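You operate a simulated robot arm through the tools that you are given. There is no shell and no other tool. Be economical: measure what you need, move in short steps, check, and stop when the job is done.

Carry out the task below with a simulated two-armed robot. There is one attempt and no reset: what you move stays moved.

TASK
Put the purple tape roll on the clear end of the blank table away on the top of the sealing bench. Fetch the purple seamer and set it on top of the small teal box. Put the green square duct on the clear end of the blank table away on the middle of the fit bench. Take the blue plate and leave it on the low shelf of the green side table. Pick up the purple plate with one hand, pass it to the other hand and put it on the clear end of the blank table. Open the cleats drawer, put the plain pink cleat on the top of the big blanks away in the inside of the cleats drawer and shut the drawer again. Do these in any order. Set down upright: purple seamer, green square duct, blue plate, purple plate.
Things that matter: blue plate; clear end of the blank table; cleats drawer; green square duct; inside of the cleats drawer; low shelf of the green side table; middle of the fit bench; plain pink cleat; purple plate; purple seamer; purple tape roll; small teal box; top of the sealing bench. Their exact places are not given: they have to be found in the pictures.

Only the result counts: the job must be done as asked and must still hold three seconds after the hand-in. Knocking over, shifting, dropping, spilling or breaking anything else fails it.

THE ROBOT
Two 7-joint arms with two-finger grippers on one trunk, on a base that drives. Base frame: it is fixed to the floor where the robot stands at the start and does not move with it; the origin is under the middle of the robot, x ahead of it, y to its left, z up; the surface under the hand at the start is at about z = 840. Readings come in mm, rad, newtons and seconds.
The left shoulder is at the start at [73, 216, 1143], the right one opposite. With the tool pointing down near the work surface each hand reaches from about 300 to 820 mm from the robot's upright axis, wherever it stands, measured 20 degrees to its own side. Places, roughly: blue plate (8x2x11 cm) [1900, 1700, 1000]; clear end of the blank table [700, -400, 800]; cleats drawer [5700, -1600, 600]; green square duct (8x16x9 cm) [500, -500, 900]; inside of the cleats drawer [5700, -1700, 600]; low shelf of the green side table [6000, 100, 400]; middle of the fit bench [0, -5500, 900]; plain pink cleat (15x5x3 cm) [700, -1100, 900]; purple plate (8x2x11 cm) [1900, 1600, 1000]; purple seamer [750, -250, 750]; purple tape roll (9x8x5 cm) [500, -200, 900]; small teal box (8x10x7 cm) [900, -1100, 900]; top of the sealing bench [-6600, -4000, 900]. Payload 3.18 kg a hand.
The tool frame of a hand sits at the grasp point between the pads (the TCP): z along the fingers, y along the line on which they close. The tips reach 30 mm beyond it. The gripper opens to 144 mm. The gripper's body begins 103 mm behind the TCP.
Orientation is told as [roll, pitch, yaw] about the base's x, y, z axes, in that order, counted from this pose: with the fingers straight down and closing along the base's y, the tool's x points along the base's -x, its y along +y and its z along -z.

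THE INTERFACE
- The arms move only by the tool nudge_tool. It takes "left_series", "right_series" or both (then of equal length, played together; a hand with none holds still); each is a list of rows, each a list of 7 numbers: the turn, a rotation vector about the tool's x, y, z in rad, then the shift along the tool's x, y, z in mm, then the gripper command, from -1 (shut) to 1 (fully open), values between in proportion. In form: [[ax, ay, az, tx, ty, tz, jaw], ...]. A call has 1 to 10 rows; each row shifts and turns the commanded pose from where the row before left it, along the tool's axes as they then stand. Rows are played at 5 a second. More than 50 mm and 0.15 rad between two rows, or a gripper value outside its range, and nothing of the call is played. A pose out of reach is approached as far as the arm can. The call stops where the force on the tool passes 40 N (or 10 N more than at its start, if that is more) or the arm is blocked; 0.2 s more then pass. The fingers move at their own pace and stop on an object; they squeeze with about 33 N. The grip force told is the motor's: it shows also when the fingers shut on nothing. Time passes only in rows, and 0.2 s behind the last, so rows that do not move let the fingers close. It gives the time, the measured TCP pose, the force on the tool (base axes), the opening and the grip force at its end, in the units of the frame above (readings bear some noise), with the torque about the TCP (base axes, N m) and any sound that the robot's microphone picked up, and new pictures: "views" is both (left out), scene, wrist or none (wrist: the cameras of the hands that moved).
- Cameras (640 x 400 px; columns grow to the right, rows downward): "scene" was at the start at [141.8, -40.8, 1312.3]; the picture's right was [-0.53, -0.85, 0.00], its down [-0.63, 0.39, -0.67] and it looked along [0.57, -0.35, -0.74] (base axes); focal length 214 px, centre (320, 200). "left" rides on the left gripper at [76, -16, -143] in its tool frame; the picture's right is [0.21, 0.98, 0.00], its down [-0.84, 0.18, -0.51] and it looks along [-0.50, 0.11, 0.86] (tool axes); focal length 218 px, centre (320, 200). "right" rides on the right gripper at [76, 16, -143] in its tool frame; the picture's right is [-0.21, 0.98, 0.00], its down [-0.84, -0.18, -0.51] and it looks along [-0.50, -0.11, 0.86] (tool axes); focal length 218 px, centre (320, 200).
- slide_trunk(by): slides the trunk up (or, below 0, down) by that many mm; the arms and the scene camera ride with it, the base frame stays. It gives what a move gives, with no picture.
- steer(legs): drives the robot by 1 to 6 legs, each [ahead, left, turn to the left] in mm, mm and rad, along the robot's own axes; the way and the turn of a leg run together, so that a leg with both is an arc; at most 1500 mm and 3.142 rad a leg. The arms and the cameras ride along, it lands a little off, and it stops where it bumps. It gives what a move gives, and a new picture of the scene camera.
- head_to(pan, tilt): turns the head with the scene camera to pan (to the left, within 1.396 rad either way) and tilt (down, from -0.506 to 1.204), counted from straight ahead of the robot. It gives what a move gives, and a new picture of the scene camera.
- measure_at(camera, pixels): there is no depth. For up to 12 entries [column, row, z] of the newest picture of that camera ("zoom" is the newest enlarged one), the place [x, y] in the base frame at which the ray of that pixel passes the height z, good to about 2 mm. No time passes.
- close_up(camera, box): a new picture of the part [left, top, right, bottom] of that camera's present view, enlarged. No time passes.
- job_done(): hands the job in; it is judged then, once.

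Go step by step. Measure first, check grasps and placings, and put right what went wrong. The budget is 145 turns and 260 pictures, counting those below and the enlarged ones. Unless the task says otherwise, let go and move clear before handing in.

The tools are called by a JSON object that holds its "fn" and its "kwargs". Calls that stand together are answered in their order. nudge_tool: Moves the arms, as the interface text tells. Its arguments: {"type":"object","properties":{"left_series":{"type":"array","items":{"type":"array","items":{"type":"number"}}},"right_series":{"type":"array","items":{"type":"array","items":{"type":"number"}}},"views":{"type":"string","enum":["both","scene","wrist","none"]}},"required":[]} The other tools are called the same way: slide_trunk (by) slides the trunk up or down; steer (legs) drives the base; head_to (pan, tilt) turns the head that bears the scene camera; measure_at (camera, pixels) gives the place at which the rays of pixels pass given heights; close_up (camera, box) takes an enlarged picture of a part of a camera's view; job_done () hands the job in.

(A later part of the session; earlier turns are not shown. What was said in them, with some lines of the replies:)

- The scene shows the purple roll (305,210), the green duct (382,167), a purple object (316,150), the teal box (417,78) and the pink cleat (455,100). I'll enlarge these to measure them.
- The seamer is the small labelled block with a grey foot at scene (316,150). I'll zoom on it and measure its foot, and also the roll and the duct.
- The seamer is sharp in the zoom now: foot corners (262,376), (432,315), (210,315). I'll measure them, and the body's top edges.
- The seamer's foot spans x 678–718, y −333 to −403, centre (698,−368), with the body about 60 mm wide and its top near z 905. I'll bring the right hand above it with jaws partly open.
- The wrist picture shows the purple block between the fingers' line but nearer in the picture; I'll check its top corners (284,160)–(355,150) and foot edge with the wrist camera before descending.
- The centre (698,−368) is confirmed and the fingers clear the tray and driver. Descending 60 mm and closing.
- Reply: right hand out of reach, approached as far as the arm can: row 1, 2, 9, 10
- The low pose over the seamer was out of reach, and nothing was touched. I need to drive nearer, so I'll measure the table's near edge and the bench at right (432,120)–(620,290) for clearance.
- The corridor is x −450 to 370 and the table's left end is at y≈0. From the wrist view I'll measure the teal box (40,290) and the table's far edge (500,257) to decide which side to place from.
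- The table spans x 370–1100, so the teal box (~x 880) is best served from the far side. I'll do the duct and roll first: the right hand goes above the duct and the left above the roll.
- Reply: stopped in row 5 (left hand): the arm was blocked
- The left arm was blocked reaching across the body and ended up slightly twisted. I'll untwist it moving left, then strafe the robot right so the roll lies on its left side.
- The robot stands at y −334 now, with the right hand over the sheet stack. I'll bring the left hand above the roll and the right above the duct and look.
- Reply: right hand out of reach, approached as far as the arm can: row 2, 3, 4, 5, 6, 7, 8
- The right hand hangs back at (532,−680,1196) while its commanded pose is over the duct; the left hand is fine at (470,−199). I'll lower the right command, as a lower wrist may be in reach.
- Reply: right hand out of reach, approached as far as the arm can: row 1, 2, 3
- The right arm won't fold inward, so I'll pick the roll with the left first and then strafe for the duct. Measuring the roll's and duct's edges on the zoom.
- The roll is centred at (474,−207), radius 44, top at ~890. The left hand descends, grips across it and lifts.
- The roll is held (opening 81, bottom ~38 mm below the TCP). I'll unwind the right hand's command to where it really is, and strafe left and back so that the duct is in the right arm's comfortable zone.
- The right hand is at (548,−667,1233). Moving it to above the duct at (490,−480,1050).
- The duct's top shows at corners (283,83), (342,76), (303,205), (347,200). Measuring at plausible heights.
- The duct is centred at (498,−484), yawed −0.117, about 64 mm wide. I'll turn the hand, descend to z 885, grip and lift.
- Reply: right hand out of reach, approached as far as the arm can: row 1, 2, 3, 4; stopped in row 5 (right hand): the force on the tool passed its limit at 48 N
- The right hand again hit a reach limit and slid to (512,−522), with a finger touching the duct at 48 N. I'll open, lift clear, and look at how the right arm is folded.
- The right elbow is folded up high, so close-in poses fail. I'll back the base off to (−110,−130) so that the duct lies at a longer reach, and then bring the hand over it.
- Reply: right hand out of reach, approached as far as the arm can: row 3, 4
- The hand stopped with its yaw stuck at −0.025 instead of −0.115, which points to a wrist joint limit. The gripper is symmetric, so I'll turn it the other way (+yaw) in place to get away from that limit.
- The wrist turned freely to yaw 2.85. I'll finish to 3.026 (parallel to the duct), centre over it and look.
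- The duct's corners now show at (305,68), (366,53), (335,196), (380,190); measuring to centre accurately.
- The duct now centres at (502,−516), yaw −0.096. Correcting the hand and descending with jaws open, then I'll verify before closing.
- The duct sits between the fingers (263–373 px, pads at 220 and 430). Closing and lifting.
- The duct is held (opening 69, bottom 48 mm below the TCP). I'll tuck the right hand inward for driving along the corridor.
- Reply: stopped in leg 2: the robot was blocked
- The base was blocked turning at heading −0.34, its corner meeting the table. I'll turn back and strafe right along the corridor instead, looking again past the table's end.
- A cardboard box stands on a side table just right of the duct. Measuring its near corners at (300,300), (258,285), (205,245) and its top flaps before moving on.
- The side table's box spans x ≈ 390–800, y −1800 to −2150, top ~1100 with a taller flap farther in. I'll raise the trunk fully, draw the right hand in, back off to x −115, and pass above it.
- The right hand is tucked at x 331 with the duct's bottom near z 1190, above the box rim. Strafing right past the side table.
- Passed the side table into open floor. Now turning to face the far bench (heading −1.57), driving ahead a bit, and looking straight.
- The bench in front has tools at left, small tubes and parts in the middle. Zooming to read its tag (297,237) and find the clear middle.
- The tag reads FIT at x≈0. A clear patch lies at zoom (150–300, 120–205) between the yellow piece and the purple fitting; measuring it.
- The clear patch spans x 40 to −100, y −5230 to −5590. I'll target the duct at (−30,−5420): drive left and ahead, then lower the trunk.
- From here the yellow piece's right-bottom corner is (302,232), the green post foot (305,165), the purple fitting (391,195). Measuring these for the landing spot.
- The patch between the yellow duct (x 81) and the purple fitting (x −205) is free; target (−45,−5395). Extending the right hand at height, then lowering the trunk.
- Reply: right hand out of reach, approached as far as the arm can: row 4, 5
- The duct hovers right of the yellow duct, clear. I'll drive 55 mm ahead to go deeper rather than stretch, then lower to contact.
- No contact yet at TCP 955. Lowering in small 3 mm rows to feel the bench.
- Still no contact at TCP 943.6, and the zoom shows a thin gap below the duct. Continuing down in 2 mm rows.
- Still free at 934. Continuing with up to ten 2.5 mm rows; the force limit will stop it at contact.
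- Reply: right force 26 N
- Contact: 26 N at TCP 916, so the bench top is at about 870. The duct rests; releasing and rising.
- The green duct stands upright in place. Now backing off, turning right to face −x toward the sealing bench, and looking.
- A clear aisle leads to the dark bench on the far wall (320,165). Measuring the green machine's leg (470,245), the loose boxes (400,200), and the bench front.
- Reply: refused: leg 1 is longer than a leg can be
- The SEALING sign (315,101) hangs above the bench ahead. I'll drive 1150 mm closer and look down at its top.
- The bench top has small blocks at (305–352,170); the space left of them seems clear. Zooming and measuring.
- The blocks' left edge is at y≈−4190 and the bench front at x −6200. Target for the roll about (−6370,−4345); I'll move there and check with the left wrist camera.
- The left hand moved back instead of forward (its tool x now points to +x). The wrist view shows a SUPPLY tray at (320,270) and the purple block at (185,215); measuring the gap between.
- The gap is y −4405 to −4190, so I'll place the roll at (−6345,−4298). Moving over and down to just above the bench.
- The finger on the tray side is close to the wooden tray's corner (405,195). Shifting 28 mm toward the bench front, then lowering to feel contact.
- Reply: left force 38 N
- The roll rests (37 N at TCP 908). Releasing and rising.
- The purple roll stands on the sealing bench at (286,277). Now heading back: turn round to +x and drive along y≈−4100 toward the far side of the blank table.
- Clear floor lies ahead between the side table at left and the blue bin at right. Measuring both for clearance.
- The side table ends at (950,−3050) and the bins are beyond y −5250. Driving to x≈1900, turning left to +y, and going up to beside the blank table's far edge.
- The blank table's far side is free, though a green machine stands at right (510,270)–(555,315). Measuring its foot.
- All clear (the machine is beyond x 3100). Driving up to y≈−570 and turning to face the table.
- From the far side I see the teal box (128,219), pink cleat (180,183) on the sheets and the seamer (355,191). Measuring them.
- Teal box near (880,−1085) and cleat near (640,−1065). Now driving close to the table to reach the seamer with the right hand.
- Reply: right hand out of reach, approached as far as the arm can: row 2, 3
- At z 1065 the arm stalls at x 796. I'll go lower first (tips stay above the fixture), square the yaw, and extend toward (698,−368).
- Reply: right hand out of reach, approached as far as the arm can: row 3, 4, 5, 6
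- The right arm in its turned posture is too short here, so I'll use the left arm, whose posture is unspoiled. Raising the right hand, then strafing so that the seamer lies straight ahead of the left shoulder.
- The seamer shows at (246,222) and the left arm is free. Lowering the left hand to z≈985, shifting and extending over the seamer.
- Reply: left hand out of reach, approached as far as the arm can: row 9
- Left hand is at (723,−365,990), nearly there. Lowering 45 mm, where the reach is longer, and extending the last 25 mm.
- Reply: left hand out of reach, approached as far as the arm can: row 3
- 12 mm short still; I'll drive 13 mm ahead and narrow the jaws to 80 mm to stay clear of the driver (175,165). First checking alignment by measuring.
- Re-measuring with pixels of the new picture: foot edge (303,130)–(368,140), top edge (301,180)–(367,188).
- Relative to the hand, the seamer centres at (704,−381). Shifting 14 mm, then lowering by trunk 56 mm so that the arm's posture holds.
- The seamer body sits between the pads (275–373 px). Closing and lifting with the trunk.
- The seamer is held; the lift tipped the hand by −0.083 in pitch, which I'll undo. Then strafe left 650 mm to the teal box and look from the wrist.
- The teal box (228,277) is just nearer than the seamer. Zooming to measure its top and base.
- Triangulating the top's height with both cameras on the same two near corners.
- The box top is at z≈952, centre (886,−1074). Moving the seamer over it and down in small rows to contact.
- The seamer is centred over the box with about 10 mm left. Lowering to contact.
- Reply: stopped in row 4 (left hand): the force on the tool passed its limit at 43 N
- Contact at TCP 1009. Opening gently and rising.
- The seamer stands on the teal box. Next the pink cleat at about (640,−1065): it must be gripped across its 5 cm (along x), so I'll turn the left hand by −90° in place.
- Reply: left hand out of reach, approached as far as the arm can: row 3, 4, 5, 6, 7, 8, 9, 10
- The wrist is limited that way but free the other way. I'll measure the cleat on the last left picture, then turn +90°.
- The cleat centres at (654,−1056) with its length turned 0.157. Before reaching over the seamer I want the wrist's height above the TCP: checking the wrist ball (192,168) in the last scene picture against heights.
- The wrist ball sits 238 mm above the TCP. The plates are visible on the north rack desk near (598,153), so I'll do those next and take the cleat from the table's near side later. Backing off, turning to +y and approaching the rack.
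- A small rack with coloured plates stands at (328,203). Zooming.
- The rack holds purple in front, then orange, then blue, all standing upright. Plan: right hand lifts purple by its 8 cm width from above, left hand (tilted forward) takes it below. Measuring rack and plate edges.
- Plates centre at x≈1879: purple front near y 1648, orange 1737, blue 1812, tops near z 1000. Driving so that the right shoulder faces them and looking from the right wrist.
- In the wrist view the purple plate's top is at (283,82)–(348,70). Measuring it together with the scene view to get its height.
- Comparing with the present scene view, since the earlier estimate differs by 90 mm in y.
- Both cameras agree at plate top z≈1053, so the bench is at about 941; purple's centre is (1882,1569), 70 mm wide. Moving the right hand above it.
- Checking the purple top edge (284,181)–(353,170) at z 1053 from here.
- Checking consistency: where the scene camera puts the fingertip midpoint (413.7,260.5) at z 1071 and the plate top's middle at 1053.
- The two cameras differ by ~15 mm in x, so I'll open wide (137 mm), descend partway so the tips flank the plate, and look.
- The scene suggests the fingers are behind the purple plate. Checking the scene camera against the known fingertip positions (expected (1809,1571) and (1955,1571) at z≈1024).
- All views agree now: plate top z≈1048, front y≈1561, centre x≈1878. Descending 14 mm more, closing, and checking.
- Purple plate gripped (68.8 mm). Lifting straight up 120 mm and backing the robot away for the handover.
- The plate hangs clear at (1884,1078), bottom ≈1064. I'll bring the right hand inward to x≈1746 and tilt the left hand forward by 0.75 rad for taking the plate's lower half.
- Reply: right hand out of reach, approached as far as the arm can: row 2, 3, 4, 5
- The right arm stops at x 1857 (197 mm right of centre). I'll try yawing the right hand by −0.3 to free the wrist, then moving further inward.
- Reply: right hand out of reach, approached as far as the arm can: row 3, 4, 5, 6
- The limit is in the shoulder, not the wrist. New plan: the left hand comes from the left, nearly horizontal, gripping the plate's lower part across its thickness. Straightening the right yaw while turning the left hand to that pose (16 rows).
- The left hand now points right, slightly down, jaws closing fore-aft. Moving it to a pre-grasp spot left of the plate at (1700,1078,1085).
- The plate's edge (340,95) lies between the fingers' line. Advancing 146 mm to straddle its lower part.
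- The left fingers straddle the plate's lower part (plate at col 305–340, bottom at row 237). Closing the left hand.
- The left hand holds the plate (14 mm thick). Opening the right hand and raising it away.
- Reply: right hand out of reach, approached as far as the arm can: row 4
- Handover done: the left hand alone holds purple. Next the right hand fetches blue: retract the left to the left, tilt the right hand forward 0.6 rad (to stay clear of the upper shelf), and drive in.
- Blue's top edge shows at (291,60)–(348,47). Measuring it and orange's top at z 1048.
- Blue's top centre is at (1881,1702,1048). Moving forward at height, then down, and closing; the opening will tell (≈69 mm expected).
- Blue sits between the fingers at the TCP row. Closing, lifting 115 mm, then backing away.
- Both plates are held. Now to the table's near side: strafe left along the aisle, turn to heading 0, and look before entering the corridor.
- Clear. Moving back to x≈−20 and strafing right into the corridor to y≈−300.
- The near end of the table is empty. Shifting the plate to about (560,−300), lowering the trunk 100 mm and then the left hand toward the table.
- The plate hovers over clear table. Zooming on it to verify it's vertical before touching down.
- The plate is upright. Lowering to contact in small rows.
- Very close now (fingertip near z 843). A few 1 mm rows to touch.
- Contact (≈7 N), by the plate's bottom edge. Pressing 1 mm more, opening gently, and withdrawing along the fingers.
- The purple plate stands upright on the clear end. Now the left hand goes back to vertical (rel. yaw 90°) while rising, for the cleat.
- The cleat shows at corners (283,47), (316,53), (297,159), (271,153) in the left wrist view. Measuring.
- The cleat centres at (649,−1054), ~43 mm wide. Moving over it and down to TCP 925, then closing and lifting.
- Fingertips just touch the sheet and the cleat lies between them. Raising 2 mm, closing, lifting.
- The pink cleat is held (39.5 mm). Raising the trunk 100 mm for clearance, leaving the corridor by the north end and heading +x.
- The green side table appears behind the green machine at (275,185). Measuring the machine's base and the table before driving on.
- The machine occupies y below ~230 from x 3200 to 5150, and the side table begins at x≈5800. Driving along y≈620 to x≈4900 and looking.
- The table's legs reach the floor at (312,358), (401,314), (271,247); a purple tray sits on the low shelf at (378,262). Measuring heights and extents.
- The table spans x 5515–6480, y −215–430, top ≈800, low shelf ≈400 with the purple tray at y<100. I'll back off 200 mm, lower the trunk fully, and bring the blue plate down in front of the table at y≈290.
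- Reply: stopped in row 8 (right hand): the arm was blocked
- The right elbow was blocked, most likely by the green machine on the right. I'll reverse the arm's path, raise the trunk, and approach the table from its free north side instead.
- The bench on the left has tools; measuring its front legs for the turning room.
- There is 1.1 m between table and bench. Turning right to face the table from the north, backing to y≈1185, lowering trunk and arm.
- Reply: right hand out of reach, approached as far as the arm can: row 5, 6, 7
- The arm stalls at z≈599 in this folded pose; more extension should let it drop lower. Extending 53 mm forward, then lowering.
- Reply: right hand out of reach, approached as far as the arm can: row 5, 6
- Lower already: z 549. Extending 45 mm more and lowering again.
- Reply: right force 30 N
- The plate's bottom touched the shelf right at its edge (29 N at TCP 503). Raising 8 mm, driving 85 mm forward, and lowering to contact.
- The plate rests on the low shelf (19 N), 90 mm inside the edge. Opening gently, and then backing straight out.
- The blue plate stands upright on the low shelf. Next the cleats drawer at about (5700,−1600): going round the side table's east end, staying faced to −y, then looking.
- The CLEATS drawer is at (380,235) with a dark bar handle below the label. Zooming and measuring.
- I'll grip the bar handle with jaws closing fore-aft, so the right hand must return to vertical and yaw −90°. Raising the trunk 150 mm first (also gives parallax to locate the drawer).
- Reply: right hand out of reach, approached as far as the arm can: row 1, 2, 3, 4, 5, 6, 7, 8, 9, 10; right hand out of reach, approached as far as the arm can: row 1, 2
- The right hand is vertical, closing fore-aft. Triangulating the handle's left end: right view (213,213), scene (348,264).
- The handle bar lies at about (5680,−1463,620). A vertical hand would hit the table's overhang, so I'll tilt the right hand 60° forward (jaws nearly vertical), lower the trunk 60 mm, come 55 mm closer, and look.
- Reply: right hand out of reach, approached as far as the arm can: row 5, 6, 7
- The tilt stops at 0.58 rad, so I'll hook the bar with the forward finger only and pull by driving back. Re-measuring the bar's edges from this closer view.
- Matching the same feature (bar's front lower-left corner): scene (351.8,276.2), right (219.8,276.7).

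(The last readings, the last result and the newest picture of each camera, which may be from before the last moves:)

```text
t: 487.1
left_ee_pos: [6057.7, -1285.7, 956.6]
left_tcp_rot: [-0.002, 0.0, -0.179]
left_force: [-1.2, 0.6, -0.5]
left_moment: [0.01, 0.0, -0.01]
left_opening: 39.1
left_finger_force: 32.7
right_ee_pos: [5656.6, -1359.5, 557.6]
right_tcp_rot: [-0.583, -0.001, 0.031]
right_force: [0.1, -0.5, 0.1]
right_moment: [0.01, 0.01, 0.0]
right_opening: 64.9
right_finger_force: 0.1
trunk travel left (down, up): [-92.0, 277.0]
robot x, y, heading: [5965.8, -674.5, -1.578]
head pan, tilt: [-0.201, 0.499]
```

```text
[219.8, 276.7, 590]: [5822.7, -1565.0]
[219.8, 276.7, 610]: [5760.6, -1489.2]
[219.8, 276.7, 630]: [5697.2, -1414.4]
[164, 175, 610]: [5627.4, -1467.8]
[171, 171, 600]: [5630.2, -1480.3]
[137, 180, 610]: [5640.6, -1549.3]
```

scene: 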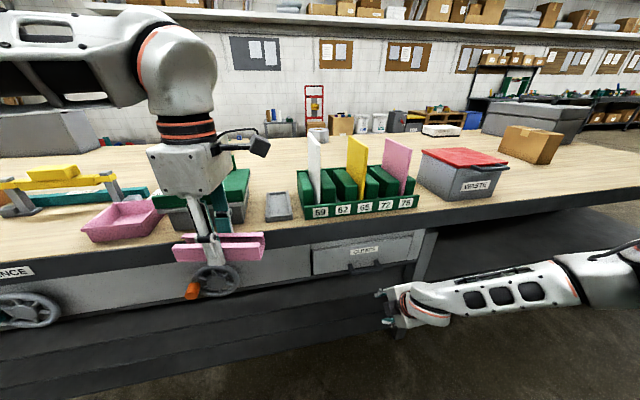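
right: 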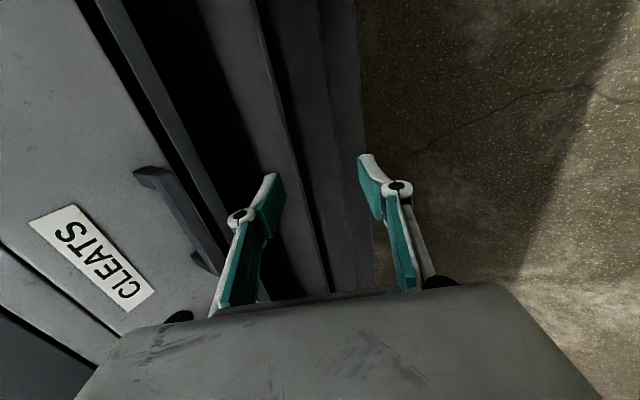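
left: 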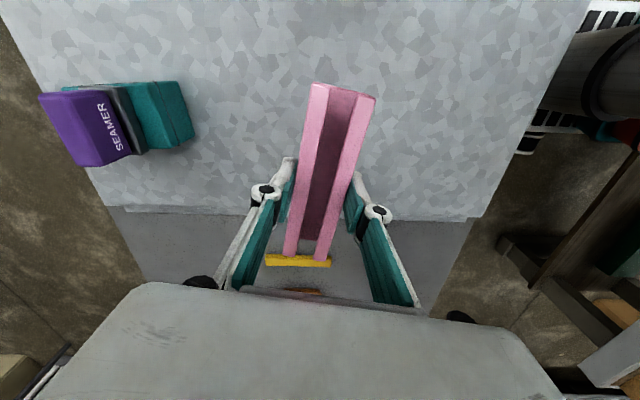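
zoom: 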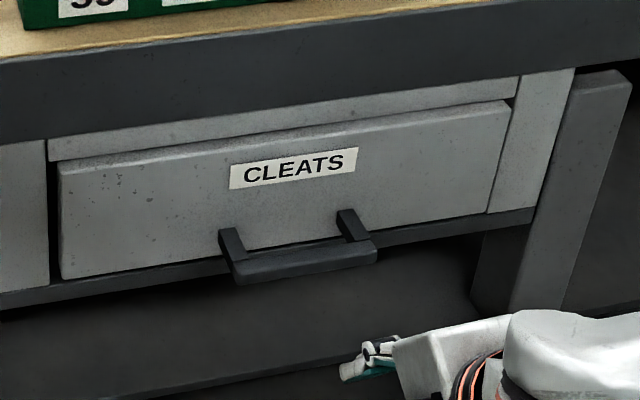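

Bar centre is about (5682,−1453,628). Raising the right hand, moving forward, and lowering the forward finger behind the bar.

{"fn": "nudge_tool", "kwargs": {"right_series": [[0, 0, 0, -8.3, -18.8, -28.7, 0.39], [0, 0, 0, -8.3, -18.8, -28.7, 0.39], [0, 0, 0, -8.3, -18.8, -28.7, 0.39], [0, 0, 0, 0, -25.1, 16.4, 0.39], [0, 0, 0, 0, -25.1, 16.4, 0.39], [0, 0, 0, 0, 14.8, 22.6, 0.39], [0, 0, 0, 0, 14.8, 22.6, 0.39]], "views": "both"}}

{"fn": "close_up", "kwargs": {"camera": "scene", "box": [300, 205, 460, 305]}}

```text
t: 488.7
left_ee_pos: [6057.4, -1285.3, 957.8]
left_tcp_rot: [-0.003, -0.001, -0.179]
left_force: [-0.4, 0.0, -0.3]
left_moment: [0.0, 0.02, 0.0]
left_opening: 39.1
left_finger_force: 32.6
right_ee_pos: [5682.8, -1418.8, 608.0]
right_tcp_rot: [-0.586, -0.003, 0.032]
right_force: [-0.1, -1.6, 2.0]
right_moment: [-0.12, -0.05, -0.03]
right_opening: 102.5
right_finger_force: 1.6
trunk travel left (down, up): [-92.0, 277.0]
robot x, y, heading: [5967.9, -677.0, -1.576]
head pan, tilt: [-0.201, 0.499]
```

scene: 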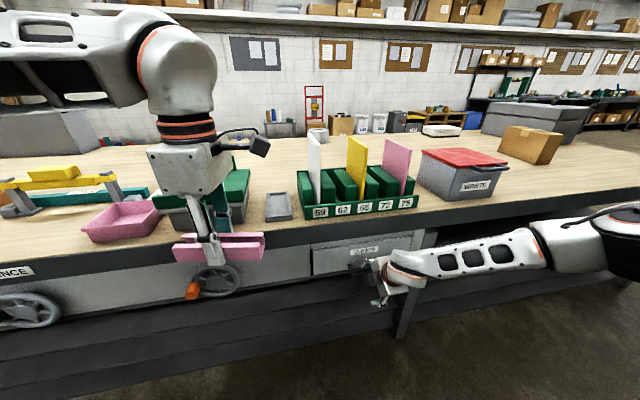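
right: 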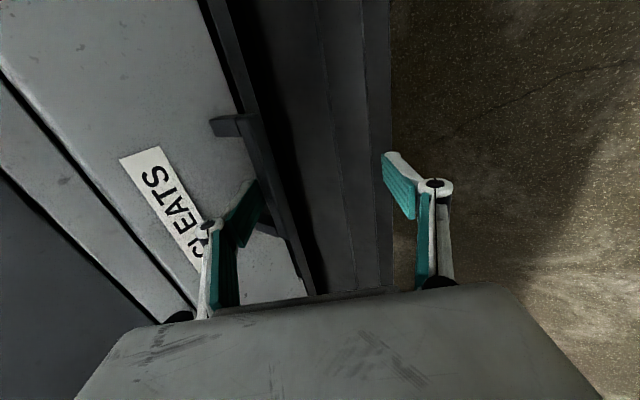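

```text
4.00 times, centred on (380, 255) of scene
```

zoom: 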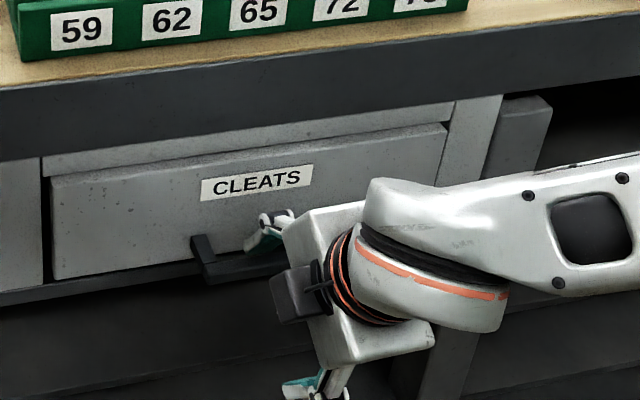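

The forward finger sits behind the bar, touching it. Pulling the drawer by driving back 200 mm.

{"fn": "steer", "kwargs": {"legs": [[-200, 0, 0]]}}

{"fn": "close_up", "kwargs": {"camera": "scene", "box": [260, 190, 460, 330]}}

```text
t: 490.2
left_ee_pos: [6060.0, -1124.6, 956.8]
left_tcp_rot: [-0.003, -0.002, -0.178]
left_force: [-0.5, 0.0, -1.4]
left_moment: [0.04, 0.0, -0.01]
left_opening: 39.4
left_finger_force: 32.8
right_ee_pos: [5686.5, -1255.2, 604.4]
right_tcp_rot: [-0.574, -0.004, 0.037]
right_force: [-0.4, -0.3, -0.5]
right_moment: [0.02, -0.04, 0.0]
right_opening: 99.9
right_finger_force: 0.1
trunk travel left (down, up): [-92.0, 277.0]
robot x, y, heading: [5970.2, -516.8, -1.565]
head pan, tilt: [-0.201, 0.499]
stopped in leg 1: the robot was blocked; the commanded pose is now the measured one
```

scene: 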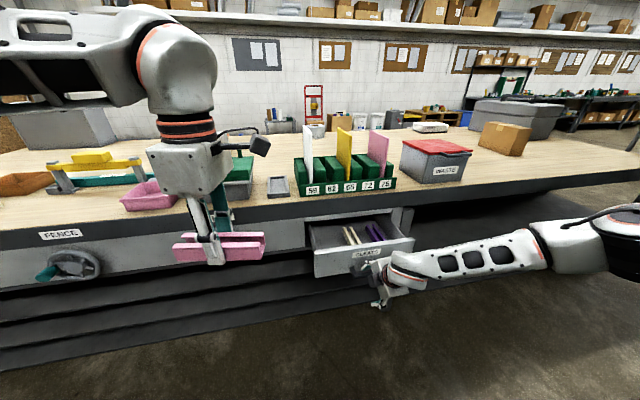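

```text
2.86 times, centred on (360, 260) of scene
```

zoom: 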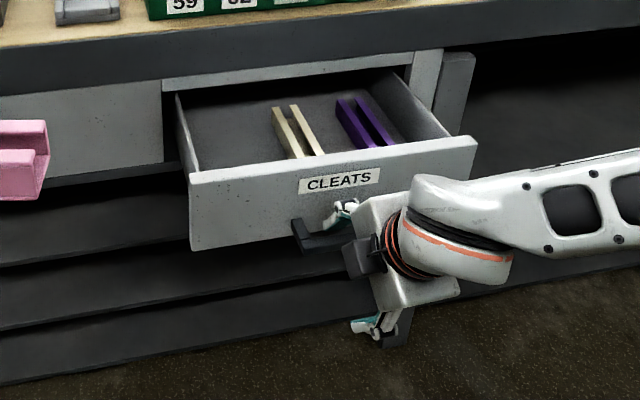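

The drawer is open ~160 mm, with free room at its left. Unhooking the right hand upward and back, then moving so that the left hand is above the drawer's free part.

{"fn": "nudge_tool", "kwargs": {"right_series": [[0, 0, 0, 0, -17, -25.5, 0.39], [0, 0, 0, 0, -17, -25.5, 0.39], [0, 0, 0, 0, 33.4, -21.9, 0.39], [0, 0, 0, 0, 33.4, -21.9, 0.39], [0, 0, 0, 0, 33.4, -21.9, 0.39]], "views": "none"}}

{"fn": "steer", "kwargs": {"legs": [[15, 0, 0], [0, -290, -0.006], [222, 0, 0]]}}

{"fn": "nudge_tool", "kwargs": {"left_series": [[0, 0, 0, 0, 0, 0, -1]], "views": "wrist"}}

```text
t: 491.4
left_ee_pos: [6058.3, -1124.1, 957.5]
left_tcp_rot: [-0.004, -0.001, -0.177]
left_force: [0.1, -0.7, -0.9]
left_moment: [0.02, 0.0, -0.03]
left_opening: 39.4
left_finger_force: 33.1
right_ee_pos: [5681.3, -1138.2, 666.4]
right_tcp_rot: [-0.576, -0.003, 0.037]
right_force: [0.3, 0.2, -0.8]
right_moment: [-0.01, 0.02, -0.01]
right_opening: 100.3
right_finger_force: 0.1
trunk travel left (down, up): [-92.0, 277.0]
robot x, y, heading: [5970.1, -516.8, -1.57]
head pan, tilt: [-0.201, 0.499]
```

```text
t: 496.2
left_ee_pos: [5763.8, -1357.8, 958.8]
left_tcp_rot: [-0.004, -0.001, -0.185]
left_force: [0.1, 0.0, -0.9]
left_moment: [0.04, 0.05, -0.01]
left_opening: 39.2
left_finger_force: 32.7
right_ee_pos: [5385.9, -1369.8, 664.5]
right_tcp_rot: [-0.575, -0.004, 0.028]
right_force: [-0.2, 0.2, 0.0]
right_moment: [0.03, -0.02, 0.01]
right_opening: 100.0
right_finger_force: 0.1
trunk travel left (down, up): [-92.0, 277.0]
robot x, y, heading: [5679.4, -745.5, -1.576]
head pan, tilt: [-0.201, 0.499]
```

scene: 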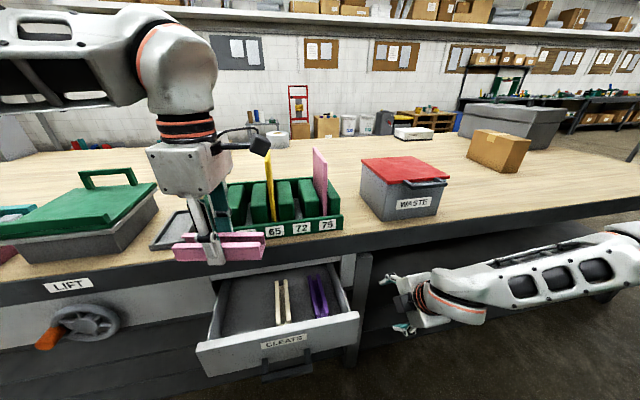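

```text
t: 496.6
left_ee_pos: [5763.5, -1357.9, 958.1]
left_tcp_rot: [-0.003, -0.003, -0.186]
left_force: [-0.7, -1.2, -0.7]
left_moment: [-0.02, 0.0, 0.02]
left_opening: 39.1
left_finger_force: 32.8
right_ee_pos: [5385.7, -1369.9, 664.3]
right_tcp_rot: [-0.575, -0.003, 0.027]
right_force: [-1.1, -0.3, -0.2]
right_moment: [-0.01, 0.0, 0.01]
right_opening: 100.3
right_finger_force: 0.1
trunk travel left (down, up): [-92.0, 277.0]
robot x, y, heading: [5677.6, -748.5, -1.582]
head pan, tilt: [-0.201, 0.499]
```

left: 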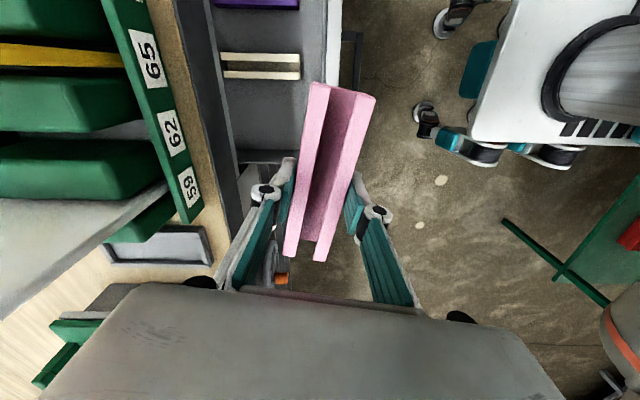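

The wrist view shows the drawer interior (220–330, 0–155), the cream cleat (260,65) and the tabletop edge (col 215). Measuring the free part.

{"fn": "measure_at", "kwargs": {"camera": "left", "pixels": [[260, 80, 590], [300, 78, 590], [242, 155, 690], [298, 155, 690], [332, 60, 690], [220, 80, 850], [240, 80, 700], [325, 130, 690]]}}

{"fn": "measure_at", "kwargs": {"camera": "scene", "pixels": [[197, 348, 690], [357, 318, 690], [222, 282, 690], [338, 262, 690], [279, 325, 600], [275, 282, 600], [280, 238, 850]]}}

```text
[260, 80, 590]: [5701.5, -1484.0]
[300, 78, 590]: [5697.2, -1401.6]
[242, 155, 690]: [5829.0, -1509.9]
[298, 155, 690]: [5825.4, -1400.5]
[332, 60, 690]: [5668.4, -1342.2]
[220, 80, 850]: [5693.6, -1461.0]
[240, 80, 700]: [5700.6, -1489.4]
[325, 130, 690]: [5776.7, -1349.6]
```

```text
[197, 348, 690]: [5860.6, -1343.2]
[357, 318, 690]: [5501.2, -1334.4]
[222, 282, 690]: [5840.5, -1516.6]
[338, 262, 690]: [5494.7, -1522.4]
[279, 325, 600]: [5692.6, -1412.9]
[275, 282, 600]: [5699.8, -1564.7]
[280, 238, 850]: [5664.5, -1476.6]
```

Plan: lay the cleat just behind the drawer's front panel (y≈−1396), hand leaned back slightly to clear the tabletop edge. Aligning, lowering the trunk 90 mm, then descending.

{"fn": "nudge_tool", "kwargs": {"left_series": [[0.1, 0, -0.093, 0, 0, 0, -1], [0.1, 0, -0.093, 0, 0, 0, -1], [0, 0, 0, 18, -37, 7.6, -1]], "views": "none"}}

{"fn": "slide_trunk", "kwargs": {"by": -90}}

{"fn": "nudge_tool", "kwargs": {"left_series": [[0, 0, 0, 0, 7.6, 37.2, -1], [0, 0, 0, 0, 7.6, 37.2, -1], [0, 0, 0, 0, 7.6, 37.2, -1]], "views": "both"}}

```text
t: 497.4
left_ee_pos: [5744.7, -1396.9, 956.8]
left_tcp_rot: [-0.2, 0.018, -0.001]
left_force: [-0.4, 0.4, -1.0]
left_moment: [0.05, -0.03, 0.02]
left_opening: 39.3
left_finger_force: 32.9
right_ee_pos: [5383.8, -1369.9, 664.0]
right_tcp_rot: [-0.573, -0.004, 0.028]
right_force: [-0.2, -0.6, -1.2]
right_moment: [-0.03, -0.03, 0.03]
right_opening: 100.1
right_finger_force: 0.1
trunk travel left (down, up): [-92.0, 277.0]
robot x, y, heading: [5678.6, -743.7, -1.578]
head pan, tilt: [-0.201, 0.499]
```

```text
t: 498.7
left_ee_pos: [5744.3, -1395.6, 868.8]
left_tcp_rot: [-0.205, 0.019, -0.002]
left_force: [-0.2, 0.0, 0.5]
left_moment: [-0.02, 0.01, 0.03]
left_opening: 39.2
left_finger_force: 32.8
right_ee_pos: [5385.0, -1367.6, 571.5]
right_tcp_rot: [-0.554, -0.003, 0.026]
right_force: [-0.4, 0.3, 0.9]
right_moment: [0.0, 0.03, -0.01]
right_opening: 99.8
right_finger_force: 0.1
trunk travel left (down, up): [-2.0, 367.0]
robot x, y, heading: [5677.7, -748.4, -1.578]
head pan, tilt: [-0.201, 0.499]
```

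```text
t: 499.5
left_ee_pos: [5743.8, -1395.1, 752.7]
left_tcp_rot: [-0.203, 0.017, -0.002]
left_force: [-1.0, -0.3, -1.2]
left_moment: [0.01, 0.01, -0.01]
left_opening: 39.2
left_finger_force: 33.0
right_ee_pos: [5384.7, -1367.1, 569.4]
right_tcp_rot: [-0.55, -0.005, 0.028]
right_force: [0.6, 1.0, 0.2]
right_moment: [-0.02, 0.01, -0.01]
right_opening: 99.9
right_finger_force: 0.2
trunk travel left (down, up): [-2.0, 367.0]
robot x, y, heading: [5676.1, -750.4, -1.581]
head pan, tilt: [-0.201, 0.499]
```

scene: 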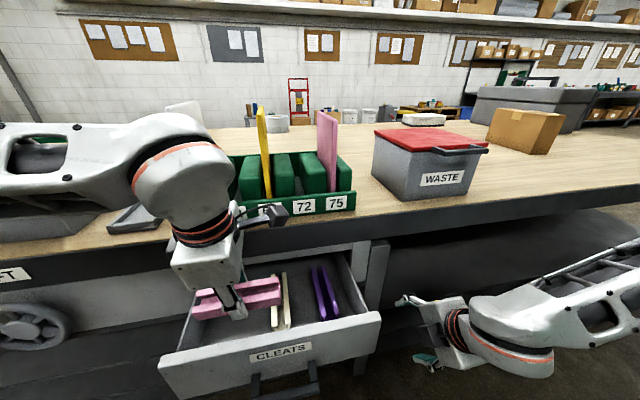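
left: 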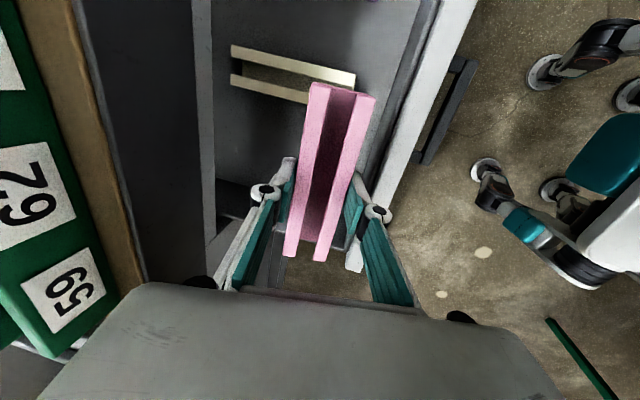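

The cleat is above the drawer's front area. Shifting 15 mm away from the side wall and descending to TCP ≈ 638, stopping at contact.

{"fn": "nudge_tool", "kwargs": {"left_series": [[0, 0, 0, 15, 2, 25, -1], [0, 0, 0, 0, 7, 34, -1], [0, 0, 0, 0, 5, 25, -1], [0, 0, 0, 0, 4, 20, -1], [0, 0, 0, 0, 1.5, 8, -1]], "views": "both"}}

```text
t: 500.7
left_ee_pos: [5727.2, -1400.3, 642.8]
left_tcp_rot: [-0.208, 0.019, -0.004]
left_force: [1.4, -1.7, 26.8]
left_moment: [0.06, -0.13, -0.13]
left_opening: 38.9
left_finger_force: 33.0
right_ee_pos: [5385.3, -1366.3, 571.8]
right_tcp_rot: [-0.553, -0.005, 0.028]
right_force: [0.0, 0.0, 0.2]
right_moment: [-0.03, 0.02, 0.0]
right_opening: 99.7
right_finger_force: 0.1
trunk travel left (down, up): [-2.0, 367.0]
robot x, y, heading: [5678.5, -745.3, -1.579]
head pan, tilt: [-0.201, 0.499]
```

scene: 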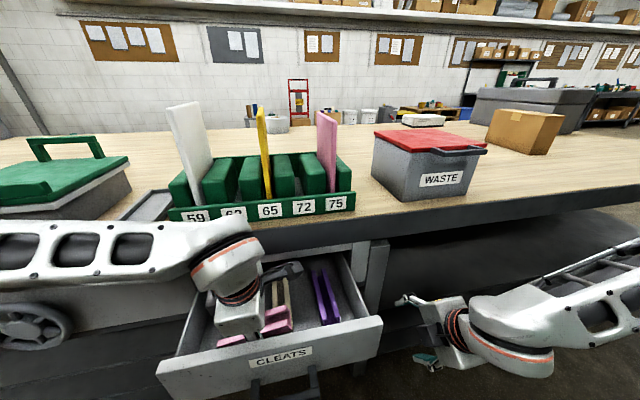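
left: 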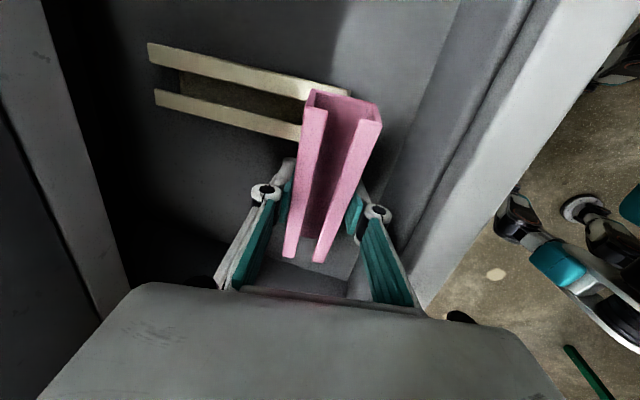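

The cleat rests in the drawer (27 N). Releasing, rising out, then raising the trunk and repositioning the closed right hand in front of the drawer handle.

{"fn": "nudge_tool", "kwargs": {"left_series": [[0, 0, 0, 0, -0.2, -1, -0.2], [0, 0, 0, 0, 0, 0, -0.2], [0, 0, 0, 0, 0, 0, -0.2], [0, 0, 0, 0, -6, -30, -0.2], [0, 0, 0, 0, -7.6, -37.2, -0.2], [0, 0, 0, 0, -7.6, -37.2, -0.2], [0, 0, 0, 0, -7.6, -37.2, -0.2], [0, 0, 0, 0, -7.6, -37.2, -0.2], [0, 0, 0, 0, -7.6, -37.2, -0.2]], "right_series": [[0, 0, 0, 0, 0, 0, -1], [0, 0, 0, 0, 0, 0, -1], [0, 0, 0, 0, 0, 0, -1], [0, 0, 0, 0, 0, 0, -1], [0, 0, 0, 0, 0, 0, -1], [0, 0, 0, 0, 0, 0, -1], [0, 0, 0, 0, 0, 0, -1], [0, 0, 0, 0, 0, 0, -1], [0, 0, 0, 0, 0, 0, -1]], "views": "none"}}

{"fn": "steer", "kwargs": {"legs": [[-150, 0, 0.008], [0, 295, 0]]}}

{"fn": "slide_trunk", "kwargs": {"by": 75}}

{"fn": "head_to", "kwargs": {"pan": -0.3, "tilt": 0.6}}

```text
t: 502.7
left_ee_pos: [5730.2, -1396.9, 863.3]
left_tcp_rot: [-0.203, 0.018, -0.005]
left_force: [-0.5, -0.3, 0.5]
left_moment: [-0.02, 0.01, -0.01]
left_opening: 57.9
left_finger_force: 0.1
right_ee_pos: [5384.5, -1367.1, 569.5]
right_tcp_rot: [-0.55, -0.005, 0.027]
right_force: [0.1, -0.3, 0.5]
right_moment: [-0.02, 0.02, 0.01]
right_opening: 0.1
right_finger_force: 30.7
trunk travel left (down, up): [-2.0, 367.0]
robot x, y, heading: [5673.4, -746.8, -1.582]
head pan, tilt: [-0.201, 0.499]
```

```text
t: 506.9
left_ee_pos: [6040.3, -1246.0, 862.1]
left_tcp_rot: [-0.203, 0.018, 0.011]
left_force: [-0.2, -0.1, -0.3]
left_moment: [0.02, -0.01, -0.01]
left_opening: 57.8
left_finger_force: 0.0
right_ee_pos: [5695.7, -1221.0, 570.4]
right_tcp_rot: [-0.552, -0.003, 0.043]
right_force: [0.3, 0.1, 0.6]
right_moment: [-0.03, -0.01, 0.0]
right_opening: 0.0
right_finger_force: 30.7
trunk travel left (down, up): [-2.0, 367.0]
robot x, y, heading: [5982.3, -596.1, -1.565]
head pan, tilt: [-0.201, 0.499]
```

scene: 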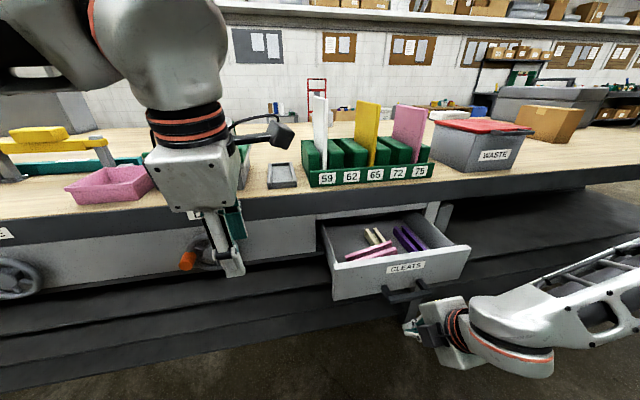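

```text
t: 508.0
left_ee_pos: [6040.7, -1249.0, 933.6]
left_tcp_rot: [-0.196, 0.018, 0.012]
left_force: [0.2, -0.6, -0.6]
left_moment: [0.06, 0.02, 0.01]
left_opening: 57.8
left_finger_force: 0.0
right_ee_pos: [5695.9, -1221.9, 642.5]
right_tcp_rot: [-0.547, -0.005, 0.042]
right_force: [-0.1, 0.6, -0.1]
right_moment: [-0.02, 0.0, 0.02]
right_opening: 0.1
right_finger_force: 31.1
trunk travel left (down, up): [-77.0, 292.0]
robot x, y, heading: [5980.0, -601.3, -1.563]
head pan, tilt: [-0.201, 0.499]
```

```text
t: 508.6
left_ee_pos: [6040.9, -1247.4, 937.6]
left_tcp_rot: [-0.202, 0.016, 0.011]
left_force: [-0.1, -0.5, -0.2]
left_moment: [-0.04, -0.01, 0.01]
left_opening: 57.7
left_finger_force: 0.0
right_ee_pos: [5695.6, -1221.5, 645.5]
right_tcp_rot: [-0.553, -0.003, 0.041]
right_force: [-0.3, -1.0, -0.3]
right_moment: [0.0, 0.02, 0.05]
right_opening: 0.0
right_finger_force: 31.2
trunk travel left (down, up): [-77.0, 292.0]
robot x, y, heading: [5976.9, -597.6, -1.57]
head pan, tilt: [-0.3, 0.6]
```

scene: 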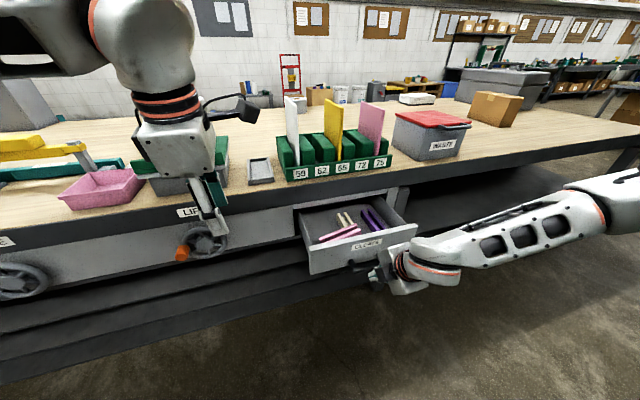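

The pink cleat lies in the drawer (340,235). Pulling the left hand back and up, then pushing the drawer shut with the right fist by driving forward.

{"fn": "nudge_tool", "kwargs": {"left_series": [[0, 0, 0, 0, 40, -8, -0.2], [0, 0, 0, 0, 40, -20, -0.2], [0, 0, 0, 0, 30, -30, -0.2]], "views": "none"}}

{"fn": "steer", "kwargs": {"legs": [[225, 0, 0]]}}

{"fn": "close_up", "kwargs": {"camera": "scene", "box": [260, 190, 480, 330]}}

```text
t: 509.4
left_ee_pos: [6041.8, -1125.6, 972.1]
left_tcp_rot: [-0.201, 0.017, 0.008]
left_force: [0.0, 0.7, -0.7]
left_moment: [-0.01, -0.04, 0.01]
left_opening: 57.6
left_finger_force: 0.1
right_ee_pos: [5694.6, -1222.9, 646.4]
right_tcp_rot: [-0.553, -0.002, 0.042]
right_force: [0.3, 0.5, -1.1]
right_moment: [0.0, -0.02, -0.01]
right_opening: 0.1
right_finger_force: 30.8
trunk travel left (down, up): [-77.0, 292.0]
robot x, y, heading: [5978.0, -596.1, -1.568]
head pan, tilt: [-0.3, 0.6]
```

```text
t: 511.2
left_ee_pos: [6042.4, -1356.7, 971.6]
left_tcp_rot: [-0.202, 0.016, 0.01]
left_force: [0.3, 0.2, -0.1]
left_moment: [0.03, 0.0, -0.02]
left_opening: 57.7
left_finger_force: 0.1
right_ee_pos: [5695.7, -1452.5, 645.6]
right_tcp_rot: [-0.554, -0.004, 0.041]
right_force: [0.0, 0.4, -0.4]
right_moment: [0.01, -0.02, -0.01]
right_opening: 0.0
right_finger_force: 30.7
trunk travel left (down, up): [-77.0, 292.0]
robot x, y, heading: [5981.1, -829.5, -1.565]
head pan, tilt: [-0.3, 0.6]
```

scene: 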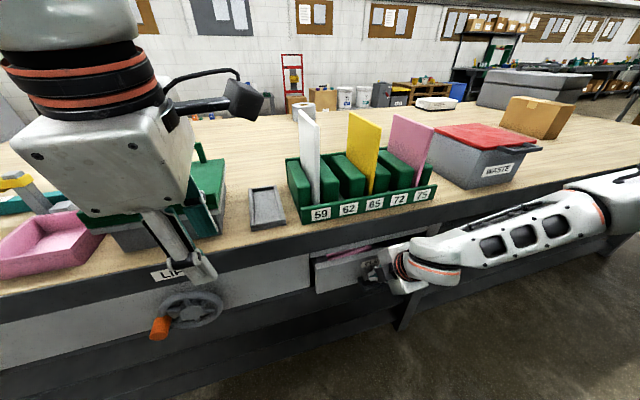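

```text
2.86 times, centred on (370, 260) of scene
```

zoom: 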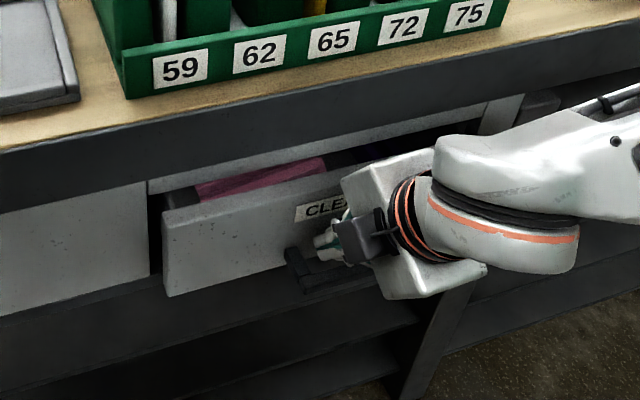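

The drawer is nearly shut; the fist went above the bar and pressed the panel with ~35 mm still to go. Backing 60 mm, lowering 30 mm to push on the bar itself, and driving forward again.

{"fn": "steer", "kwargs": {"legs": [[-70, 0, 0]]}}

{"fn": "nudge_tool", "kwargs": {"right_series": [[0, 0, 0, 0, 16.4, 25, -1]], "views": "none"}}

{"fn": "steer", "kwargs": {"legs": [[70, 0, 0]]}}

{"fn": "close_up", "kwargs": {"camera": "scene", "box": [260, 190, 480, 330]}}

```text
t: 512.2
left_ee_pos: [6041.0, -1286.6, 970.7]
left_tcp_rot: [-0.201, 0.016, 0.01]
left_force: [0.2, -0.6, 0.7]
left_moment: [-0.01, -0.02, 0.0]
left_opening: 57.3
left_finger_force: 0.0
right_ee_pos: [5696.2, -1381.2, 645.1]
right_tcp_rot: [-0.553, -0.006, 0.042]
right_force: [-0.2, 1.5, 0.9]
right_moment: [-0.02, 0.01, 0.01]
right_opening: 0.0
right_finger_force: 30.6
trunk travel left (down, up): [-77.0, 292.0]
robot x, y, heading: [5979.7, -759.3, -1.567]
head pan, tilt: [-0.3, 0.6]
```

scene: 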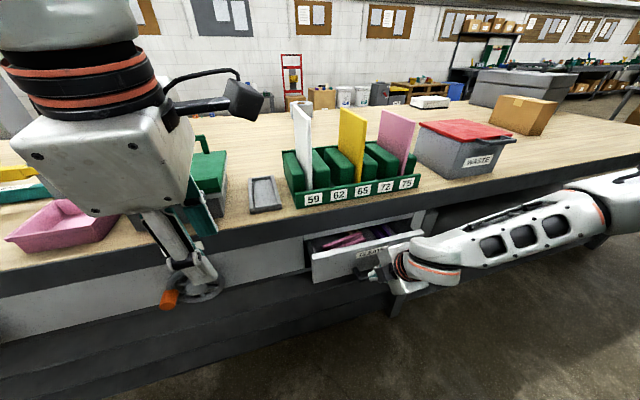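

```text
t: 512.6
left_ee_pos: [6042.1, -1286.1, 970.7]
left_tcp_rot: [-0.202, 0.018, 0.011]
left_force: [0.0, -1.4, -0.1]
left_moment: [0.05, -0.01, -0.05]
left_opening: 57.7
left_finger_force: 0.1
right_ee_pos: [5696.1, -1393.2, 639.9]
right_tcp_rot: [-0.589, -0.007, 0.043]
right_force: [-4.2, 1.2, 23.6]
right_moment: [-0.27, 0.34, -0.15]
right_opening: 0.0
right_finger_force: 30.8
trunk travel left (down, up): [-77.0, 292.0]
robot x, y, heading: [5979.1, -756.9, -1.571]
head pan, tilt: [-0.3, 0.6]
stopped in row 1 (right hand): the force on the tool passed its limit at 54 N (the readings are from after the stop); the commanded pose is now the measured one
```

```text
t: 513.6
left_ee_pos: [6040.1, -1342.1, 969.0]
left_tcp_rot: [-0.197, 0.015, 0.01]
left_force: [0.1, 0.3, 0.1]
left_moment: [0.06, -0.02, -0.02]
left_opening: 57.7
left_finger_force: 0.1
right_ee_pos: [5698.8, -1449.3, 645.2]
right_tcp_rot: [-0.599, -0.008, 0.047]
right_force: [-1.0, -1.9, 18.3]
right_moment: [-0.16, 0.12, 0.02]
right_opening: 0.1
right_finger_force: 30.4
trunk travel left (down, up): [-77.0, 292.0]
robot x, y, heading: [5985.6, -809.9, -1.566]
head pan, tilt: [-0.3, 0.6]
stopped in leg 1: the force on the tool passed its limit at 95 N (the readings are from after the stop); the commanded pose is now the measured one
```

scene: 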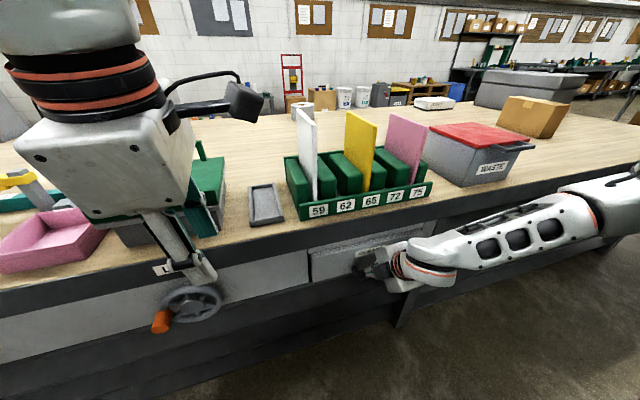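

```text
2.86 times, centred on (370, 260) of scene
```

zoom: 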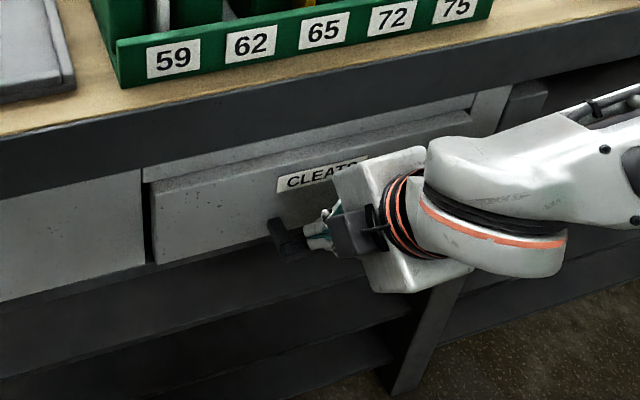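

The drawer looks shut (95 N at the end). Raising the right hand off the bar first, then backing away and checking.

{"fn": "nudge_tool", "kwargs": {"right_series": [[0, 0, 0, 0, -12, -18, -1], [0, 0, 0, 0, -12, -18, -1]], "views": "none"}}

{"fn": "steer", "kwargs": {"legs": [[-180, 0, 0]]}}

{"fn": "close_up", "kwargs": {"camera": "scene", "box": [250, 180, 470, 320]}}

```text
t: 514.2
left_ee_pos: [6041.4, -1341.3, 970.0]
left_tcp_rot: [-0.2, 0.018, 0.009]
left_force: [0.2, -0.1, -1.0]
left_moment: [0.0, 0.01, -0.01]
left_opening: 57.7
left_finger_force: 0.1
right_ee_pos: [5696.6, -1447.5, 684.7]
right_tcp_rot: [-0.591, -0.01, 0.044]
right_force: [-0.2, -0.5, 0.1]
right_moment: [0.02, 0.0, 0.02]
right_opening: 0.3
right_finger_force: 31.1
trunk travel left (down, up): [-77.0, 292.0]
robot x, y, heading: [5983.7, -812.9, -1.566]
head pan, tilt: [-0.3, 0.6]
```

```text
t: 515.7
left_ee_pos: [6041.8, -1159.5, 970.9]
left_tcp_rot: [-0.199, 0.017, 0.012]
left_force: [-0.2, 0.4, 0.3]
left_moment: [-0.01, -0.04, -0.01]
left_opening: 57.7
left_finger_force: 0.0
right_ee_pos: [5697.0, -1267.9, 684.3]
right_tcp_rot: [-0.592, -0.009, 0.047]
right_force: [0.1, 0.4, -0.3]
right_moment: [-0.01, 0.03, 0.04]
right_opening: 0.1
right_finger_force: 30.1
trunk travel left (down, up): [-77.0, 292.0]
robot x, y, heading: [5978.6, -630.6, -1.566]
head pan, tilt: [-0.3, 0.6]
```

scene: 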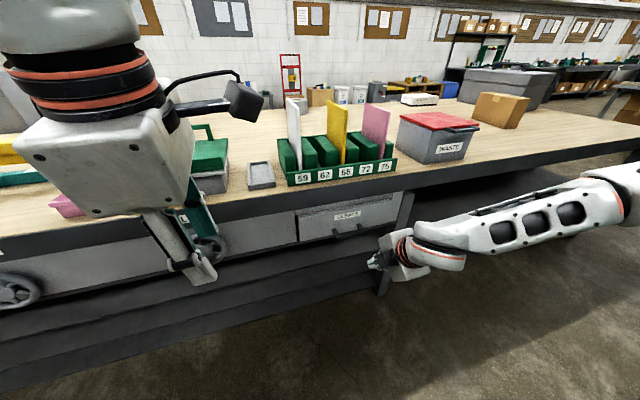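

```text
2.86 times, centred on (360, 250) of scene
5 turns are left
```

zoom: 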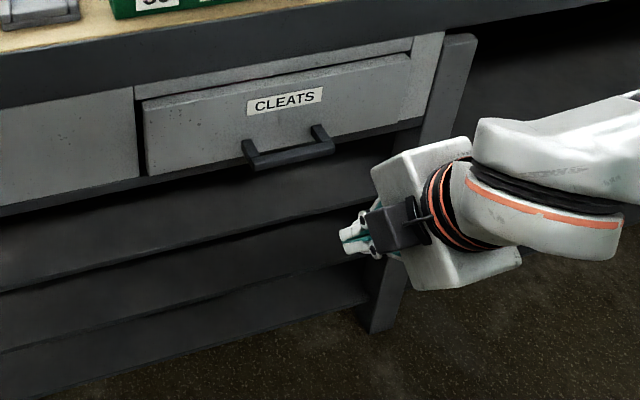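

The CLEATS drawer sits flush again as in the first view (label at zoom (285,100)), both hands are clear and empty, and every item was placed. Handing in.

{"fn": "job_done", "kwargs": {}}

```text
The job is handed in.
```

I finished all six jobs and handed in. I saw each item in its place when I let go, and the cleats drawer is shut on the pink cleat, but I have not seen the judge's result.

- **Blue plate:** it stands on the low shelf near the side table's north edge. Later, while I pulled the drawer open, the robot was stopped as it backed toward that table. I did not look at the plate or the table again afterwards.
- **Green machine:** the right arm was blocked near it once while I was lowering the blue plate. I did not check whether the machine had shifted.
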